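You operate a simulated robot arm through the tools that you are given. There is no shell and no other tool. Be economical: measure what you need, move in short steps, check, and stop when the job is done.

Carry out the task below with a simulated robot arm. There is one attempt and no reset: what you move stays moved.

TASK
Put two of the valves from the packing table top in the blue tray.

It is judged by the outcome, as a careful person would: the job done as asked, and still so three seconds after it is handed in. It fails if anything else is knocked over, pushed out of place, dropped, spilled or broken.

THE ROBOT
A 6-joint arm with a two-finger parallel gripper, fixed in place. Base frame: the origin is at the foot of the arm, x ahead of it, y to its left, z up; the work surface is at about z = 0. Lengths are in m, angles in degrees, forces in N, time in s.
With the tool pointing down near the work surface it reaches from about 0.18 to 0.46 m from the base axis. Its first joint turns from -70.0 to 70.0 degrees. Payload 1.9 kg.
Tool frame: the origin (TCP) lies between the finger pads and is the grasp point; the fingertips stand 0.023 m ahead of it; z points along the fingers, y is the line along which they close. The gripper opens to 0.094 m. The fingers are 0.038 m wide and 0.01 m thick; the gripper's body (0.054 by 0.096 m) begins 0.039 m behind the TCP.
Orientation is that of the tool frame in the base frame, as a unit quaternion [x, y, z, w]. With the fingers straight down and closing along the base's y, the tool's x points along the base's -x, its y along +y and its z along -z.

THE INTERFACE
- The arm moves only by the tool step_arm. Its argument "rows" is one flat list of numbers, 7 for each row, row after row: the closure in counts, from 0 (fully open) to 255 (shut), then the shift along the tool's x, y, z in m, then the turn, a rotation vector about the tool's x, y, z in degrees. In form: [jaw, dx, dy, dz, rx, ry, rz, jaw, dx, dy, dz, rx, ry, rz, ...]. A call has 1 to 10 rows; each row shifts and turns the commanded pose from where the row before left it, along the tool's axes as they then stand. A row lasts 0.2 s, in which the tool goes at most 0.05 m and 8.6 degrees; a call with a longer step from one row to the next is refused whole, and so is a gripper value outside its range. A pose out of reach is approached as far as the arm can. The call stops where the force on the tool passes 40 N (or 10 N more than at its start, if that is more) or the arm is blocked; 0.2 s more then pass. The fingers move at their own pace (about 0.108 m/s each) and stop on an object; they squeeze with about 22 N. The grip force told is the motor's: it shows also when the fingers shut on nothing. Time passes only in rows, and 0.2 s behind the last, so rows that do not move let the fingers close. It gives the time, the measured TCP pose, the force on the tool (base axes), the opening and the grip force at its end, in the units of the frame above (readings bear some noise), and new pictures: "show" is both (left out), scene, wrist or none.
- Cameras (640 x 400 px; columns grow to the right, rows downward): "scene" is fixed at [0.0657, 0.3375, 0.41]; the picture's right is [-0.41, -0.91, 0.00], its down [-0.64, 0.29, -0.71] and it looks along [0.65, -0.29, -0.71] (base axes); focal length 214 px, centre (320, 200). "wrist" rides on the gripper at [-0.039, 0, -0.044] in the tool frame; the picture's right is [0.00, -1.00, 0.00], its down [0.97, 0.00, -0.24] and it looks along [0.24, 0.00, 0.97] (tool axes); focal length 218 px, centre (320, 200).
- pixel_to_xyz(camera, pixels): for up to 12 pixels [column, row] of the newest picture of that camera ("zoom" is the newest enlarged one), the place [x, y, z] in the base frame of the surface seen there, good to about 0.002 m, but the place of the scene camera against the robot may be out by one fixed shift of up to 0.018 m in any direction. No time passes.
- enlarge(camera, box): a new picture of the part [left, top, right, bottom] of that camera's present view, enlarged. No time passes.
- sign_off(): hands the job in; it is judged then, once.

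Work in short steps. Measure before you move; look again where a grasp or a placing could have gone wrong, and mend it. You have 60 turns and 120 pictures in all, the two below and enlarged ones among them. Open the gripper and draw the arm clear of the work before you hand the job in, unless the task says otherwise; then end with one line.

The tools are called after "Request:" as a command line: name --argument value ..., lists and objects as JSON in quotes. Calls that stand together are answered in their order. step_arm: Moves the arm, as the interface text tells. Its arguments: {"type":"object","properties":{"rows":{"type":"array","items":{"type":"number"}},"show":{"type":"string","enum":["both","scene","wrist","none"]}},"required":["rows"]} The other tools are called the same way: pixel_to_xyz (camera, pixels) gives the place of the surface under pixels of a picture; enlarge (camera, box) takes an enlarged picture of a part of a camera's view; sign_off () hands the job in.

At the start:

```text
time: 0.0
ee_pos: [0.3007, 0.124, 0.3148]
tool_rot: [0.0, 1.0, -0.001, 0.0]
contact_force: [0.0, -0.3, 0.9]
width: 0.094
gripper_force: 0.1
```

scene: 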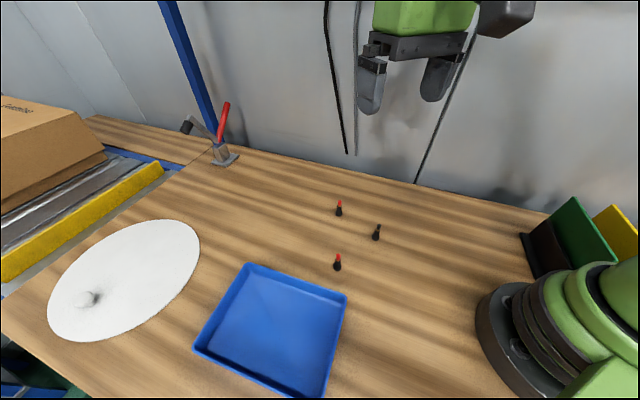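
wrist: 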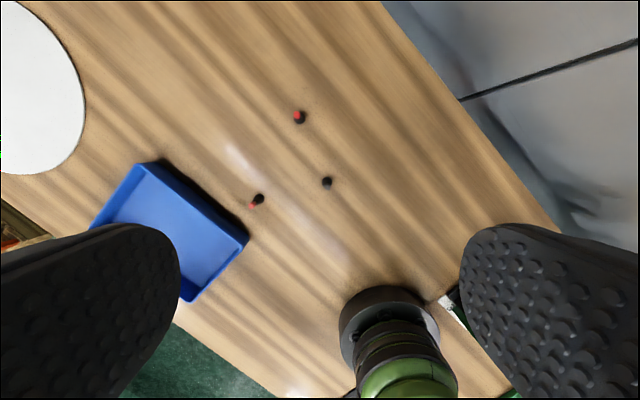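

The pictures show three small objects at scene (339,208), (376,232), (337,262). I enlarge them to see what each is.

Request:
enlarge --camera "scene" --box '[300, 190, 412, 280]'

Request:
enlarge --camera "wrist" --box '[230, 90, 358, 220]'

Request:
enlarge --camera "scene" --box '[160, 80, 260, 180]'

Request:
pixel_to_xyz --camera "wrist" --pixels '[[299, 117], [302, 120], [258, 199], [252, 205], [326, 182], [329, 185], [145, 165], [245, 240], [190, 300], [185, 225], [270, 150], [100, 215]]'

Request:
pixel_to_xyz --camera "scene" --pixels '[[339, 203], [339, 212], [376, 227], [376, 237], [337, 257], [337, 266], [247, 265], [346, 294], [322, 395], [195, 349], [275, 325], [380, 270]]'

```text
4.44 times, centred on (356, 235) of scene
```

zoom: 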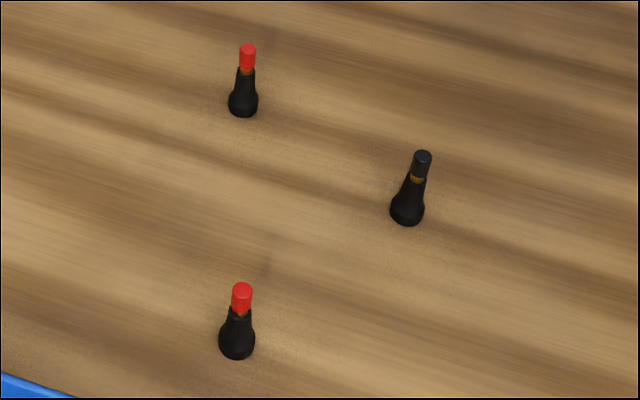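

```text
3.08 times, centred on (294, 155) of wrist
```

zoom: 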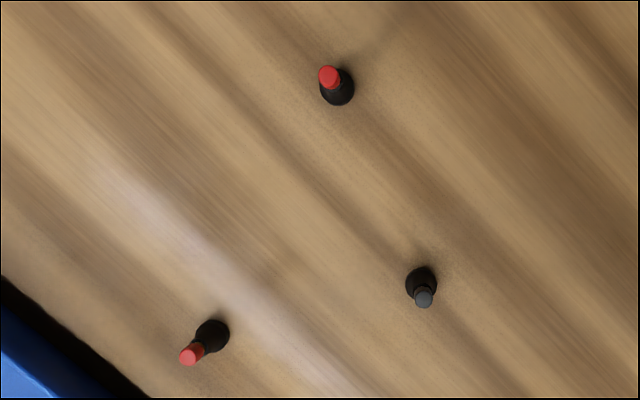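

```text
4.00 times, centred on (210, 130) of scene
```

zoom: 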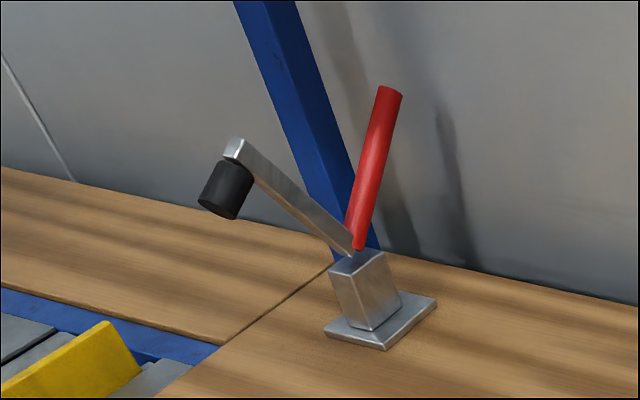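

```text
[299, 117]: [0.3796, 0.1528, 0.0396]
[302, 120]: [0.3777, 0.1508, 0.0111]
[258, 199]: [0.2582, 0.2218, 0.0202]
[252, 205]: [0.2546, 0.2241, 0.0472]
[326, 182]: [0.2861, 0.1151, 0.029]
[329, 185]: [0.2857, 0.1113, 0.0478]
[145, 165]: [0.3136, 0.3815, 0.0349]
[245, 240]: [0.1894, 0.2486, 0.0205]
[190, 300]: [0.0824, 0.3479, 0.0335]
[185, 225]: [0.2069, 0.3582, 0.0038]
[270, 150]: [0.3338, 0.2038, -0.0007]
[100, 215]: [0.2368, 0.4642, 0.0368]
```

```text
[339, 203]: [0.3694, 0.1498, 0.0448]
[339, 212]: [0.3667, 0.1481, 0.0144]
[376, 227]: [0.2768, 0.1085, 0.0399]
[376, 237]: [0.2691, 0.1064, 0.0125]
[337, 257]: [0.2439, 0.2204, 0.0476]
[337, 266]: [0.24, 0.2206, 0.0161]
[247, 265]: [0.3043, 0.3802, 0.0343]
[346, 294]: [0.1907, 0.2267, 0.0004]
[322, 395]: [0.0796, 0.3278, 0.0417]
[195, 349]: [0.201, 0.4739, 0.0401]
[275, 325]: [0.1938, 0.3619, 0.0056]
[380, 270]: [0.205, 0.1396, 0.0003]
```

All three are standing tyre valves, each about 0.047 m tall. I go above the near red one, at about (0.256, 0.223), with the jaws partly closed, and re-measure there.

Request:
step_arm --rows '[130, 0.009, 0.0198, 0.037, 0, 0, 0, 130, 0.009, 0.0198, 0.037, 0, 0, 0, 130, 0.009, 0.0198, 0.037, 0, 0, 0, 130, 0.009, 0.0198, 0.037, 0, 0, 0, 130, 0.009, 0.0198, 0.037, 0, 0, 0, 130, 0, 0, 0, 0, 0, 0]'

```text
time: 1.4
ee_pos: [0.2574, 0.2243, 0.1296]
tool_rot: [0.0, 1.0, 0.001, 0.0]
contact_force: [0.2, -0.1, -0.9]
width: 0.0459
gripper_force: 0.1
```

scene: 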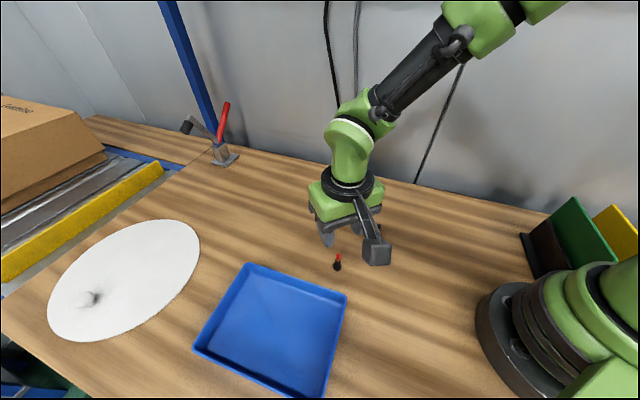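
wrist: 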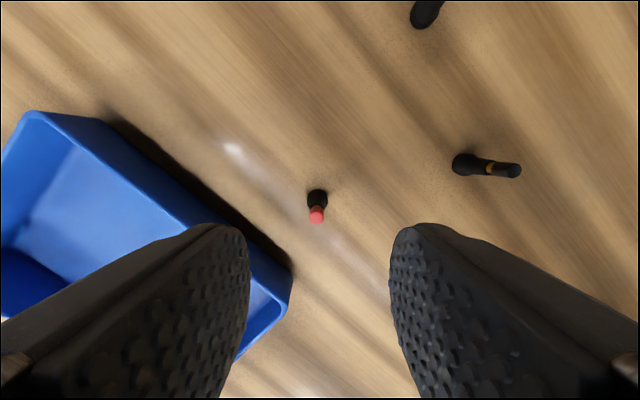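

The red valve sits at (317,205), between the fingers. I measure it, and check the box hanging beside the gripper in the scene view at (376,250).

Request:
pixel_to_xyz --camera "wrist" --pixels '[[316, 217], [310, 196], [317, 192], [325, 196], [465, 163], [510, 171], [425, 15], [270, 240]]'

Request:
enlarge --camera "scene" --box '[290, 160, 410, 280]'

Request:
pixel_to_xyz --camera "scene" --pixels '[[376, 262], [376, 245], [328, 243], [366, 215]]'

Request:
enlarge --camera "wrist" --box '[280, 170, 360, 240]'

```text
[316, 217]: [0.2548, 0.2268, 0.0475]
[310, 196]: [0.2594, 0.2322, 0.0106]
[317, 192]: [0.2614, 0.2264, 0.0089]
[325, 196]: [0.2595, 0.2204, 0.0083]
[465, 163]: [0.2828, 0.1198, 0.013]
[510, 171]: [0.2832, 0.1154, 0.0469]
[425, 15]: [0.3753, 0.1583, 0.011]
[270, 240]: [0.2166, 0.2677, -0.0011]
```

```text
3.33 times, centred on (350, 220) of scene
```

zoom: 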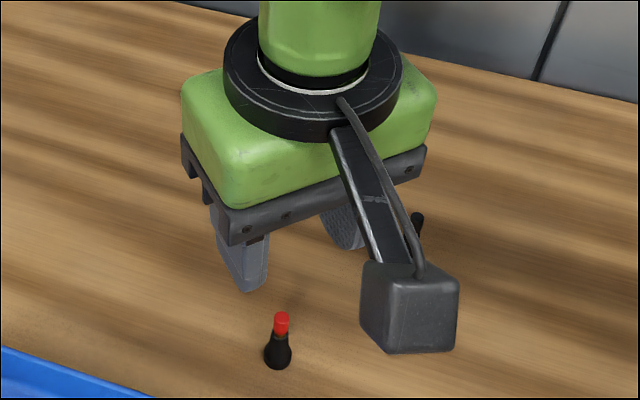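

```text
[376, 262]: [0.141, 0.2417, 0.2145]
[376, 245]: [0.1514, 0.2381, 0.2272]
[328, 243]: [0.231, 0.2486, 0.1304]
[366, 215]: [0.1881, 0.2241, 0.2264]
```

```text
5.71 times, centred on (320, 205) of wrist
```

zoom: 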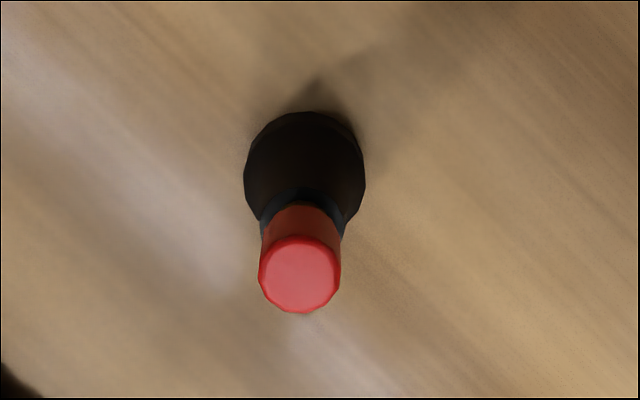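

The valve axis is at about (0.255, 0.2265), and the box hangs well above the fingertips. I descend to TCP z of about 0.030 and close.

Request:
step_arm --rows '[130, 0.0024, 0.0022, 0.02, 0, 0, 0, 130, 0, 0, 0.03, 0, 0, 0, 130, 0, 0, 0.03, 0, 0, 0, 130, 0, 0, 0.0196, 0, 0, 0, 130, 0, 0, 0, 0, 0, 0, 255, 0, 0, 0, 0, 0, 0, 255, 0, 0, 0, 0, 0, 0, 255, 0, 0, 0, 0, 0, 0]'

```text
time: 3.2
ee_pos: [0.2544, 0.2252, 0.0306]
tool_rot: [-0.001, 1.0, 0.0, 0.0]
contact_force: [0.4, 0.4, -0.8]
width: 0.0151
gripper_force: 21.9
```

scene: 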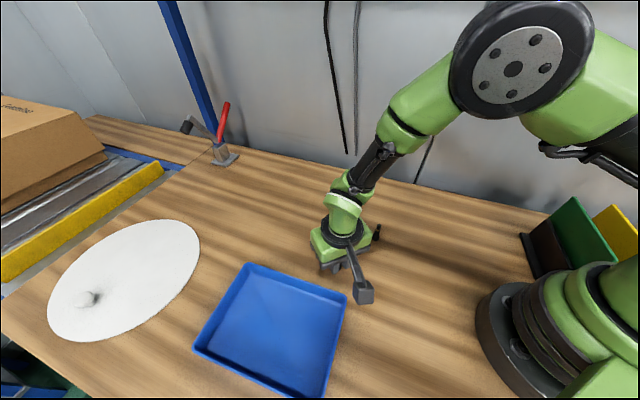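
wrist: 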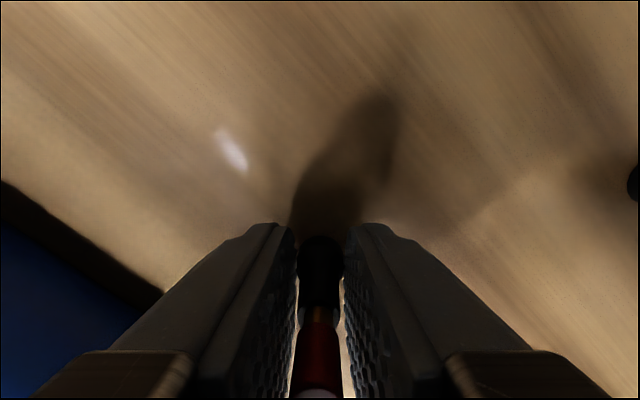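

It is held, with width 0.0151. I lift 0.1 m and move over the tray, to about (0.21, 0.37).

Request:
step_arm --rows '[255, 0, 0, 0.0, 0, 0, 0, 255, 0, 0, -0.02, 0, 0, 0, 255, 0, 0, -0.04, 0, 0, 0, 255, 0, 0, -0.04, 0, 0, 0, 255, 0.011, 0.036, 0, 0, 0, 0, 255, 0.011, 0.036, 0, 0, 0, 0, 255, 0.011, 0.036, 0, 0, 0, 0, 255, 0.011, 0.036, 0, 0, 0, 0, 255, 0, 0, 0, 0, 0, 0]'

```text
time: 5.2
ee_pos: [0.2108, 0.3691, 0.1283]
tool_rot: [0.0, 1.0, 0.0, 0.0]
contact_force: [0.0, -0.2, -0.2]
width: 0.0153
gripper_force: 22.0
```

scene: 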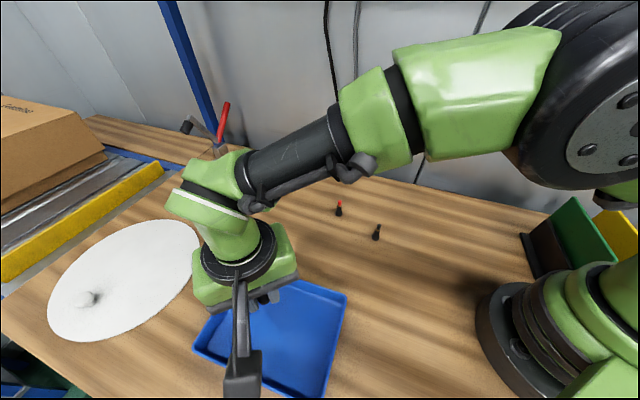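
wrist: 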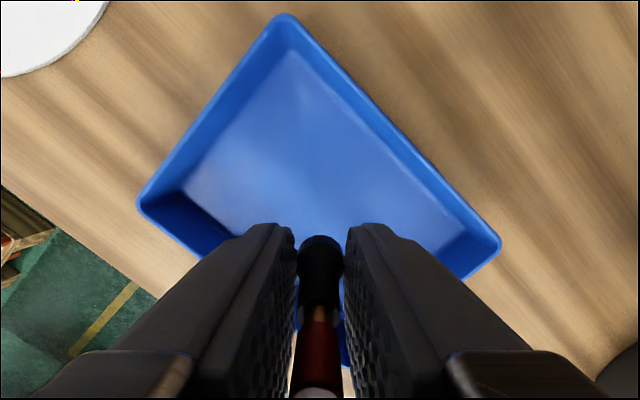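

The valve is held over the tray. I measure the rim corners and the floor.

Request:
pixel_to_xyz --camera "wrist" --pixels '[[283, 18], [142, 203], [496, 243], [290, 55], [320, 180], [190, 185], [460, 225], [320, 243]]'

```text
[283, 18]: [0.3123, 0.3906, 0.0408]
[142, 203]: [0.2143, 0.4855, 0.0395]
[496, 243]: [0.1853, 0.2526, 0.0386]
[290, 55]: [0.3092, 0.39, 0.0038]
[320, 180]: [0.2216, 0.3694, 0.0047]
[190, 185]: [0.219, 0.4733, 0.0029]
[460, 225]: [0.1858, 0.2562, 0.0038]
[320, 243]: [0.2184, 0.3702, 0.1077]
```

The tray centre is (0.20, 0.369) and its floor is at z of about 0.004. I lower to TCP z of about 0.0355, open a little, and look.

Request:
step_arm --rows '[255, 0, 0, 0.03, 0, 0, 0, 255, 0, 0, 0.03, 0, 0, 0, 255, 0, 0, 0.02, 0, 0, 0, 255, 0, 0, 0.0125, 0, 0, 0, 255, 0, 0, 0, 0, 0, 0, 255, 0, 0, 0, 0, 0, 0]' --show "none"

```text
time: 6.6
ee_pos: [0.21, 0.37, 0.0368]
tool_rot: [0.0, 1.0, 0.0, 0.0]
contact_force: [-0.5, -0.2, -0.2]
width: 0.0154
gripper_force: 21.8
```

No contact yet at z 0.0368, so I lower about 1.5 mm more, release, and rise straight up.

Request:
step_arm --rows '[255, 0, 0, 0.0015, 0, 0, 0, 255, 0, 0, 0, 0, 0, 0, 215, 0, 0, 0, 0, 0, 0, 180, 0, 0, 0, 0, 0, 0, 140, 0, 0, 0, 0, 0, 0, 140, 0, 0, -0.01, 0, 0, 0, 140, 0, 0, -0.03, 0, 0, 0, 140, 0, 0, -0.04, 0, 0, 0, 140, 0, 0, -0.02, 0, 0, 0, 140, 0, 0, 0, 0, 0, 0]'

```text
time: 8.8
ee_pos: [0.2096, 0.3705, 0.1377]
tool_rot: [0.0, 1.0, 0.001, 0.001]
contact_force: [0.7, -0.2, -0.6]
width: 0.0426
gripper_force: 0.0
```

scene: 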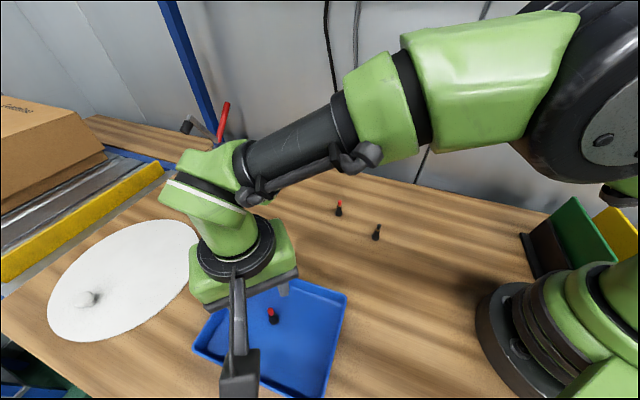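
wrist: 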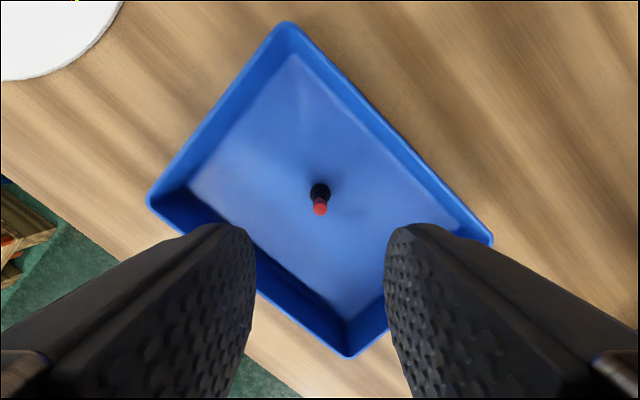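

Valve one stands in the tray at wrist (320,200). Next I go above the far red valve, at about (0.378, 0.153).

Request:
step_arm --rows '[130, -0.028, -0.0362, 0, 0, 0, 0, 130, -0.028, -0.0362, 0, 0, 0, 0, 130, -0.028, -0.0362, 0, 0, 0, 0, 130, -0.028, -0.0362, 0, 0, 0, 0, 130, -0.028, -0.0362, 0, 0, 0, 0, 130, -0.028, -0.0362, 0.007, 0, 0, 0, 130, 0, 0, 0, 0, 0, 0]'

```text
time: 10.4
ee_pos: [0.3795, 0.1525, 0.1281]
tool_rot: [0.0, 1.0, 0.0, 0.0]
contact_force: [-0.5, -0.2, -0.5]
width: 0.0463
gripper_force: 0.0
```

scene: 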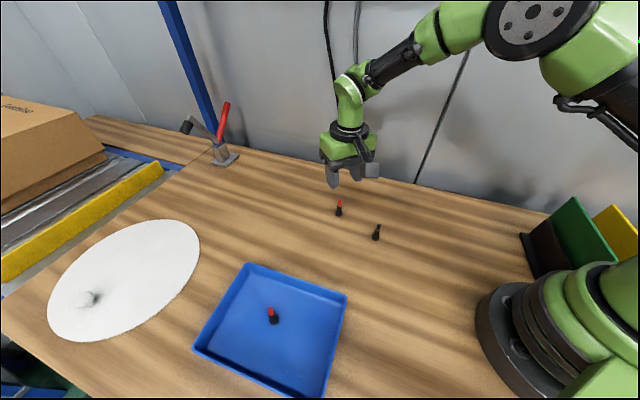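
wrist: 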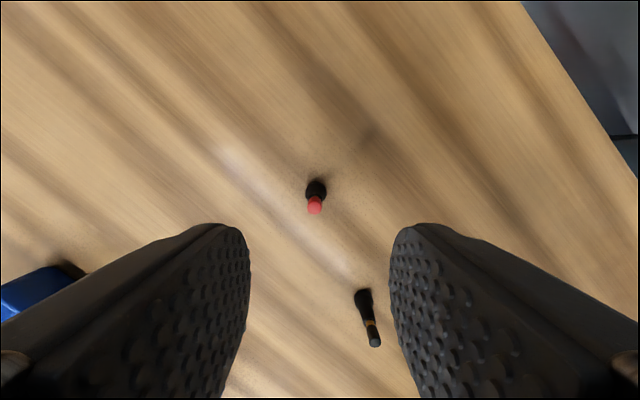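

The valve is at wrist (316,200). I measure its centre.

Request:
pixel_to_xyz --camera "wrist" --pixels '[[315, 206], [308, 188], [316, 182], [324, 188]]'

Request:
enlarge --camera "wrist" --box '[280, 160, 360, 230]'

```text
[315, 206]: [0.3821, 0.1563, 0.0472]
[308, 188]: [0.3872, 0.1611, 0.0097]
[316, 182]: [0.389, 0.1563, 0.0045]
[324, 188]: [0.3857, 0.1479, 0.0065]
```

```text
5.71 times, centred on (320, 195) of wrist
```

zoom: 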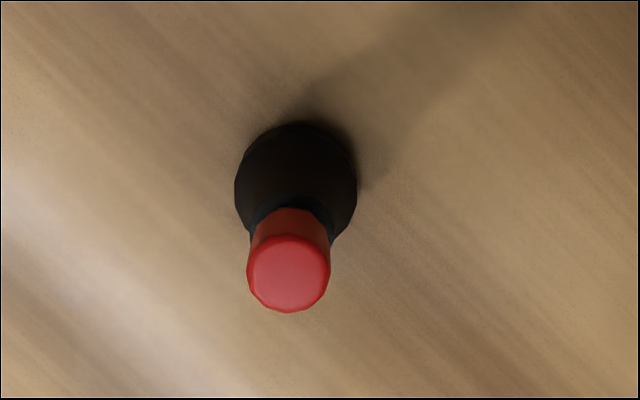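

The axis is at about (0.382, 0.155). I descend and grasp as before.

Request:
step_arm --rows '[130, -0.0025, 0.0028, 0.02, 0, 0, 0, 130, 0, 0, 0.03, 0, 0, 0, 130, 0, 0, 0.03, 0, 0, 0, 130, 0, 0, 0.018, 0, 0, 0, 130, 0, 0, 0, 0, 0, 0, 255, 0, 0, 0, 0, 0, 0, 255, 0, 0, 0, 0, 0, 0, 255, 0, 0, 0, 0, 0, 0]'

```text
time: 12.2
ee_pos: [0.3815, 0.1546, 0.0307]
tool_rot: [0.0, 1.0, 0.001, 0.0]
contact_force: [-0.4, -0.7, 0.8]
width: 0.015
gripper_force: 21.7
```

scene: 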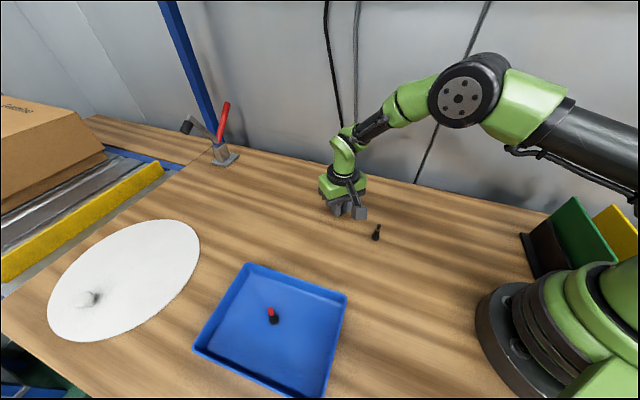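
wrist: 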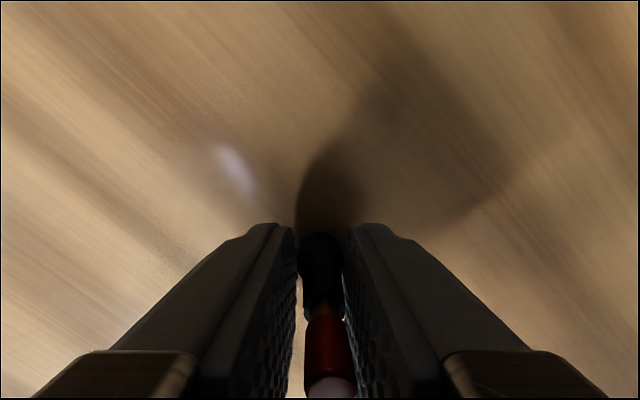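

It is held. I lift and go over the tray at (0.172, 0.345), clear of the first valve at (0.21, 0.37).

Request:
step_arm --rows '[255, 0, 0, -0.02, 0, 0, 0, 255, 0, 0, -0.04, 0, 0, 0, 255, 0, 0, -0.04, 0, 0, 0, 255, 0.0349, 0.0317, 0, 0, 0, 0, 255, 0.0349, 0.0317, 0, 0, 0, 0, 255, 0.0349, 0.0317, 0, 0, 0, 0, 255, 0.0349, 0.0317, 0, 0, 0, 0, 255, 0.0349, 0.0317, 0, 0, 0, 0, 255, 0.0349, 0.0317, 0, 0, 0, 0, 255, 0, 0, 0, 0, 0, 0]'

```text
time: 14.4
ee_pos: [0.1729, 0.3442, 0.1305]
tool_rot: [0.0, 1.0, 0.0, 0.0]
contact_force: [0.2, 0.3, -0.7]
width: 0.0147
gripper_force: 21.7
```

scene: 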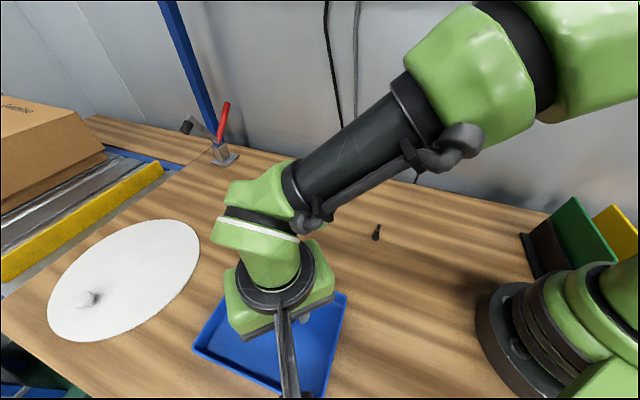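
wrist: 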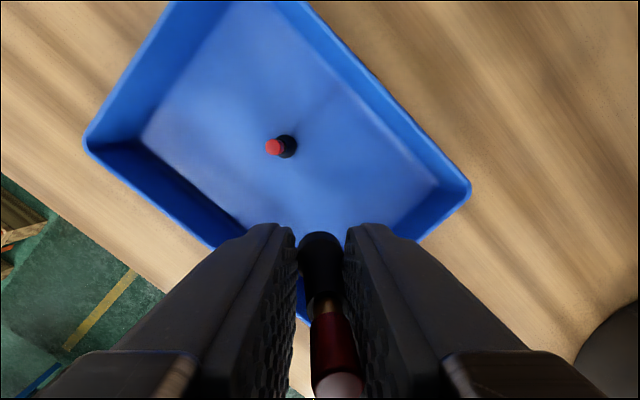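

The way is clear. I lower to z of about 0.036.

Request:
step_arm --rows '[255, 0, 0, 0.03, 0, 0, 0, 255, 0, 0, 0.03, 0, 0, 0, 255, 0, 0, 0.02, 0, 0, 0, 255, 0, 0, 0.0145, 0, 0, 0, 255, 0, 0, 0, 0, 0, 0, 255, 0, 0, 0, 0, 0, 0]' --show "wrist"

```text
time: 15.8
ee_pos: [0.1707, 0.3462, 0.0365]
tool_rot: [0.0, 1.0, 0.0, 0.0]
contact_force: [0.6, -0.4, 0.3]
width: 0.0145
gripper_force: 21.9
```

wrist: 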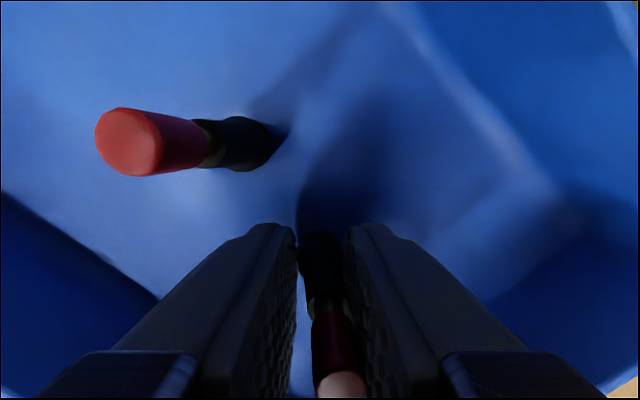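

No contact yet. I lower the last 1.5 mm, release gently and rise.

Request:
step_arm --rows '[255, 0, 0, 0.0015, 0, 0, 0, 255, 0, 0, 0, 0, 0, 0, 215, 0, 0, 0, 0, 0, 0, 185, 0, 0, 0, 0, 0, 0, 155, 0, 0, 0, 0, 0, 0, 155, 0, 0, -0.01, 0, 0, 0, 155, 0, 0, -0.03, 0, 0, 0, 155, 0, 0, -0.04, 0, 0, 0, 155, 0, 0, -0.03, 0, 0, 0, 155, 0, 0, 0, 0, 0, 0]'

```text
time: 18.0
ee_pos: [0.1716, 0.3444, 0.1455]
tool_rot: [0.0, 1.0, 0.0, 0.001]
contact_force: [0.0, 0.7, -0.8]
width: 0.0367
gripper_force: 0.0
```

scene: 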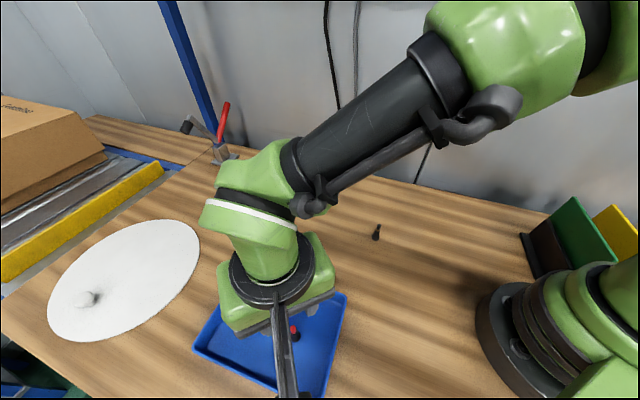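
wrist: 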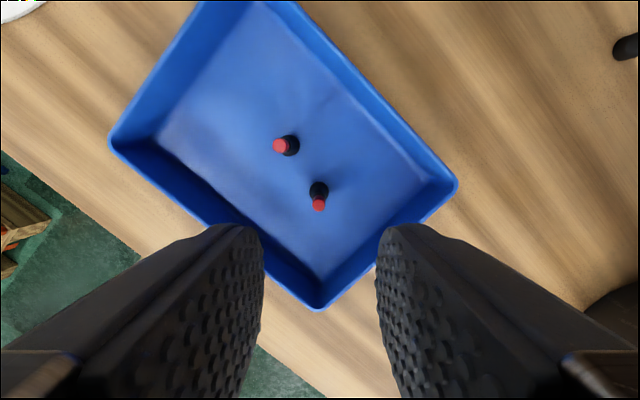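

Both valves stand in the tray. I open fully and draw the arm back towards its starting place.

Request:
step_arm --rows '[100, 0, 0, -0.045, 0, 0, 0, 0, 0, 0, -0.045, 0, 0, 0, 0, -0.026, -0.04, -0.01, 0, 0, 0, 0, -0.026, -0.04, -0.01, 0, 0, 0, 0, -0.026, -0.04, -0.01, 0, 0, 0, 0, -0.026, -0.04, -0.01, 0, 0, 0, 0, -0.026, -0.04, -0.01, 0, 0, 0, 0, 0, 0, 0, 0, 0, 0]'

```text
time: 19.8
ee_pos: [0.3013, 0.1449, 0.2862]
tool_rot: [0.0, 1.0, 0.0, -0.001]
contact_force: [0.0, 0.0, 0.0]
width: 0.094
gripper_force: 0.1
```

scene: 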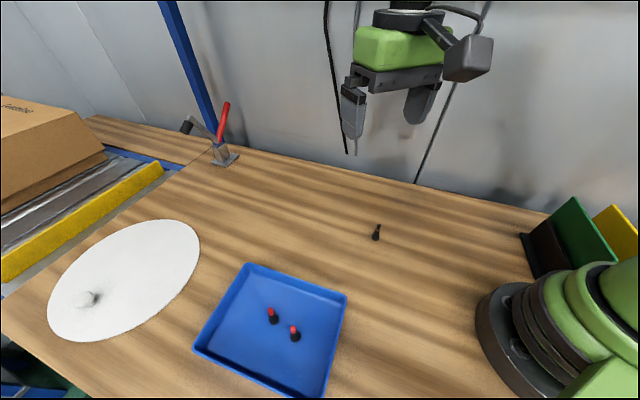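
wrist: 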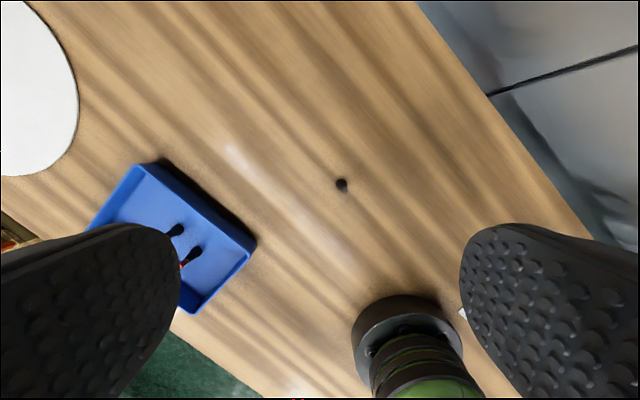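

Two valves stand in the tray, the third is where it was, and the arm is clear, so I hand the job in.

Request:
sign_off

```text
The job is handed in.
```

I put the two red-capped valves in the blue tray, both standing upright; the black-capped one is still in its place on the table, nothing else was disturbed, and the job is handed in.
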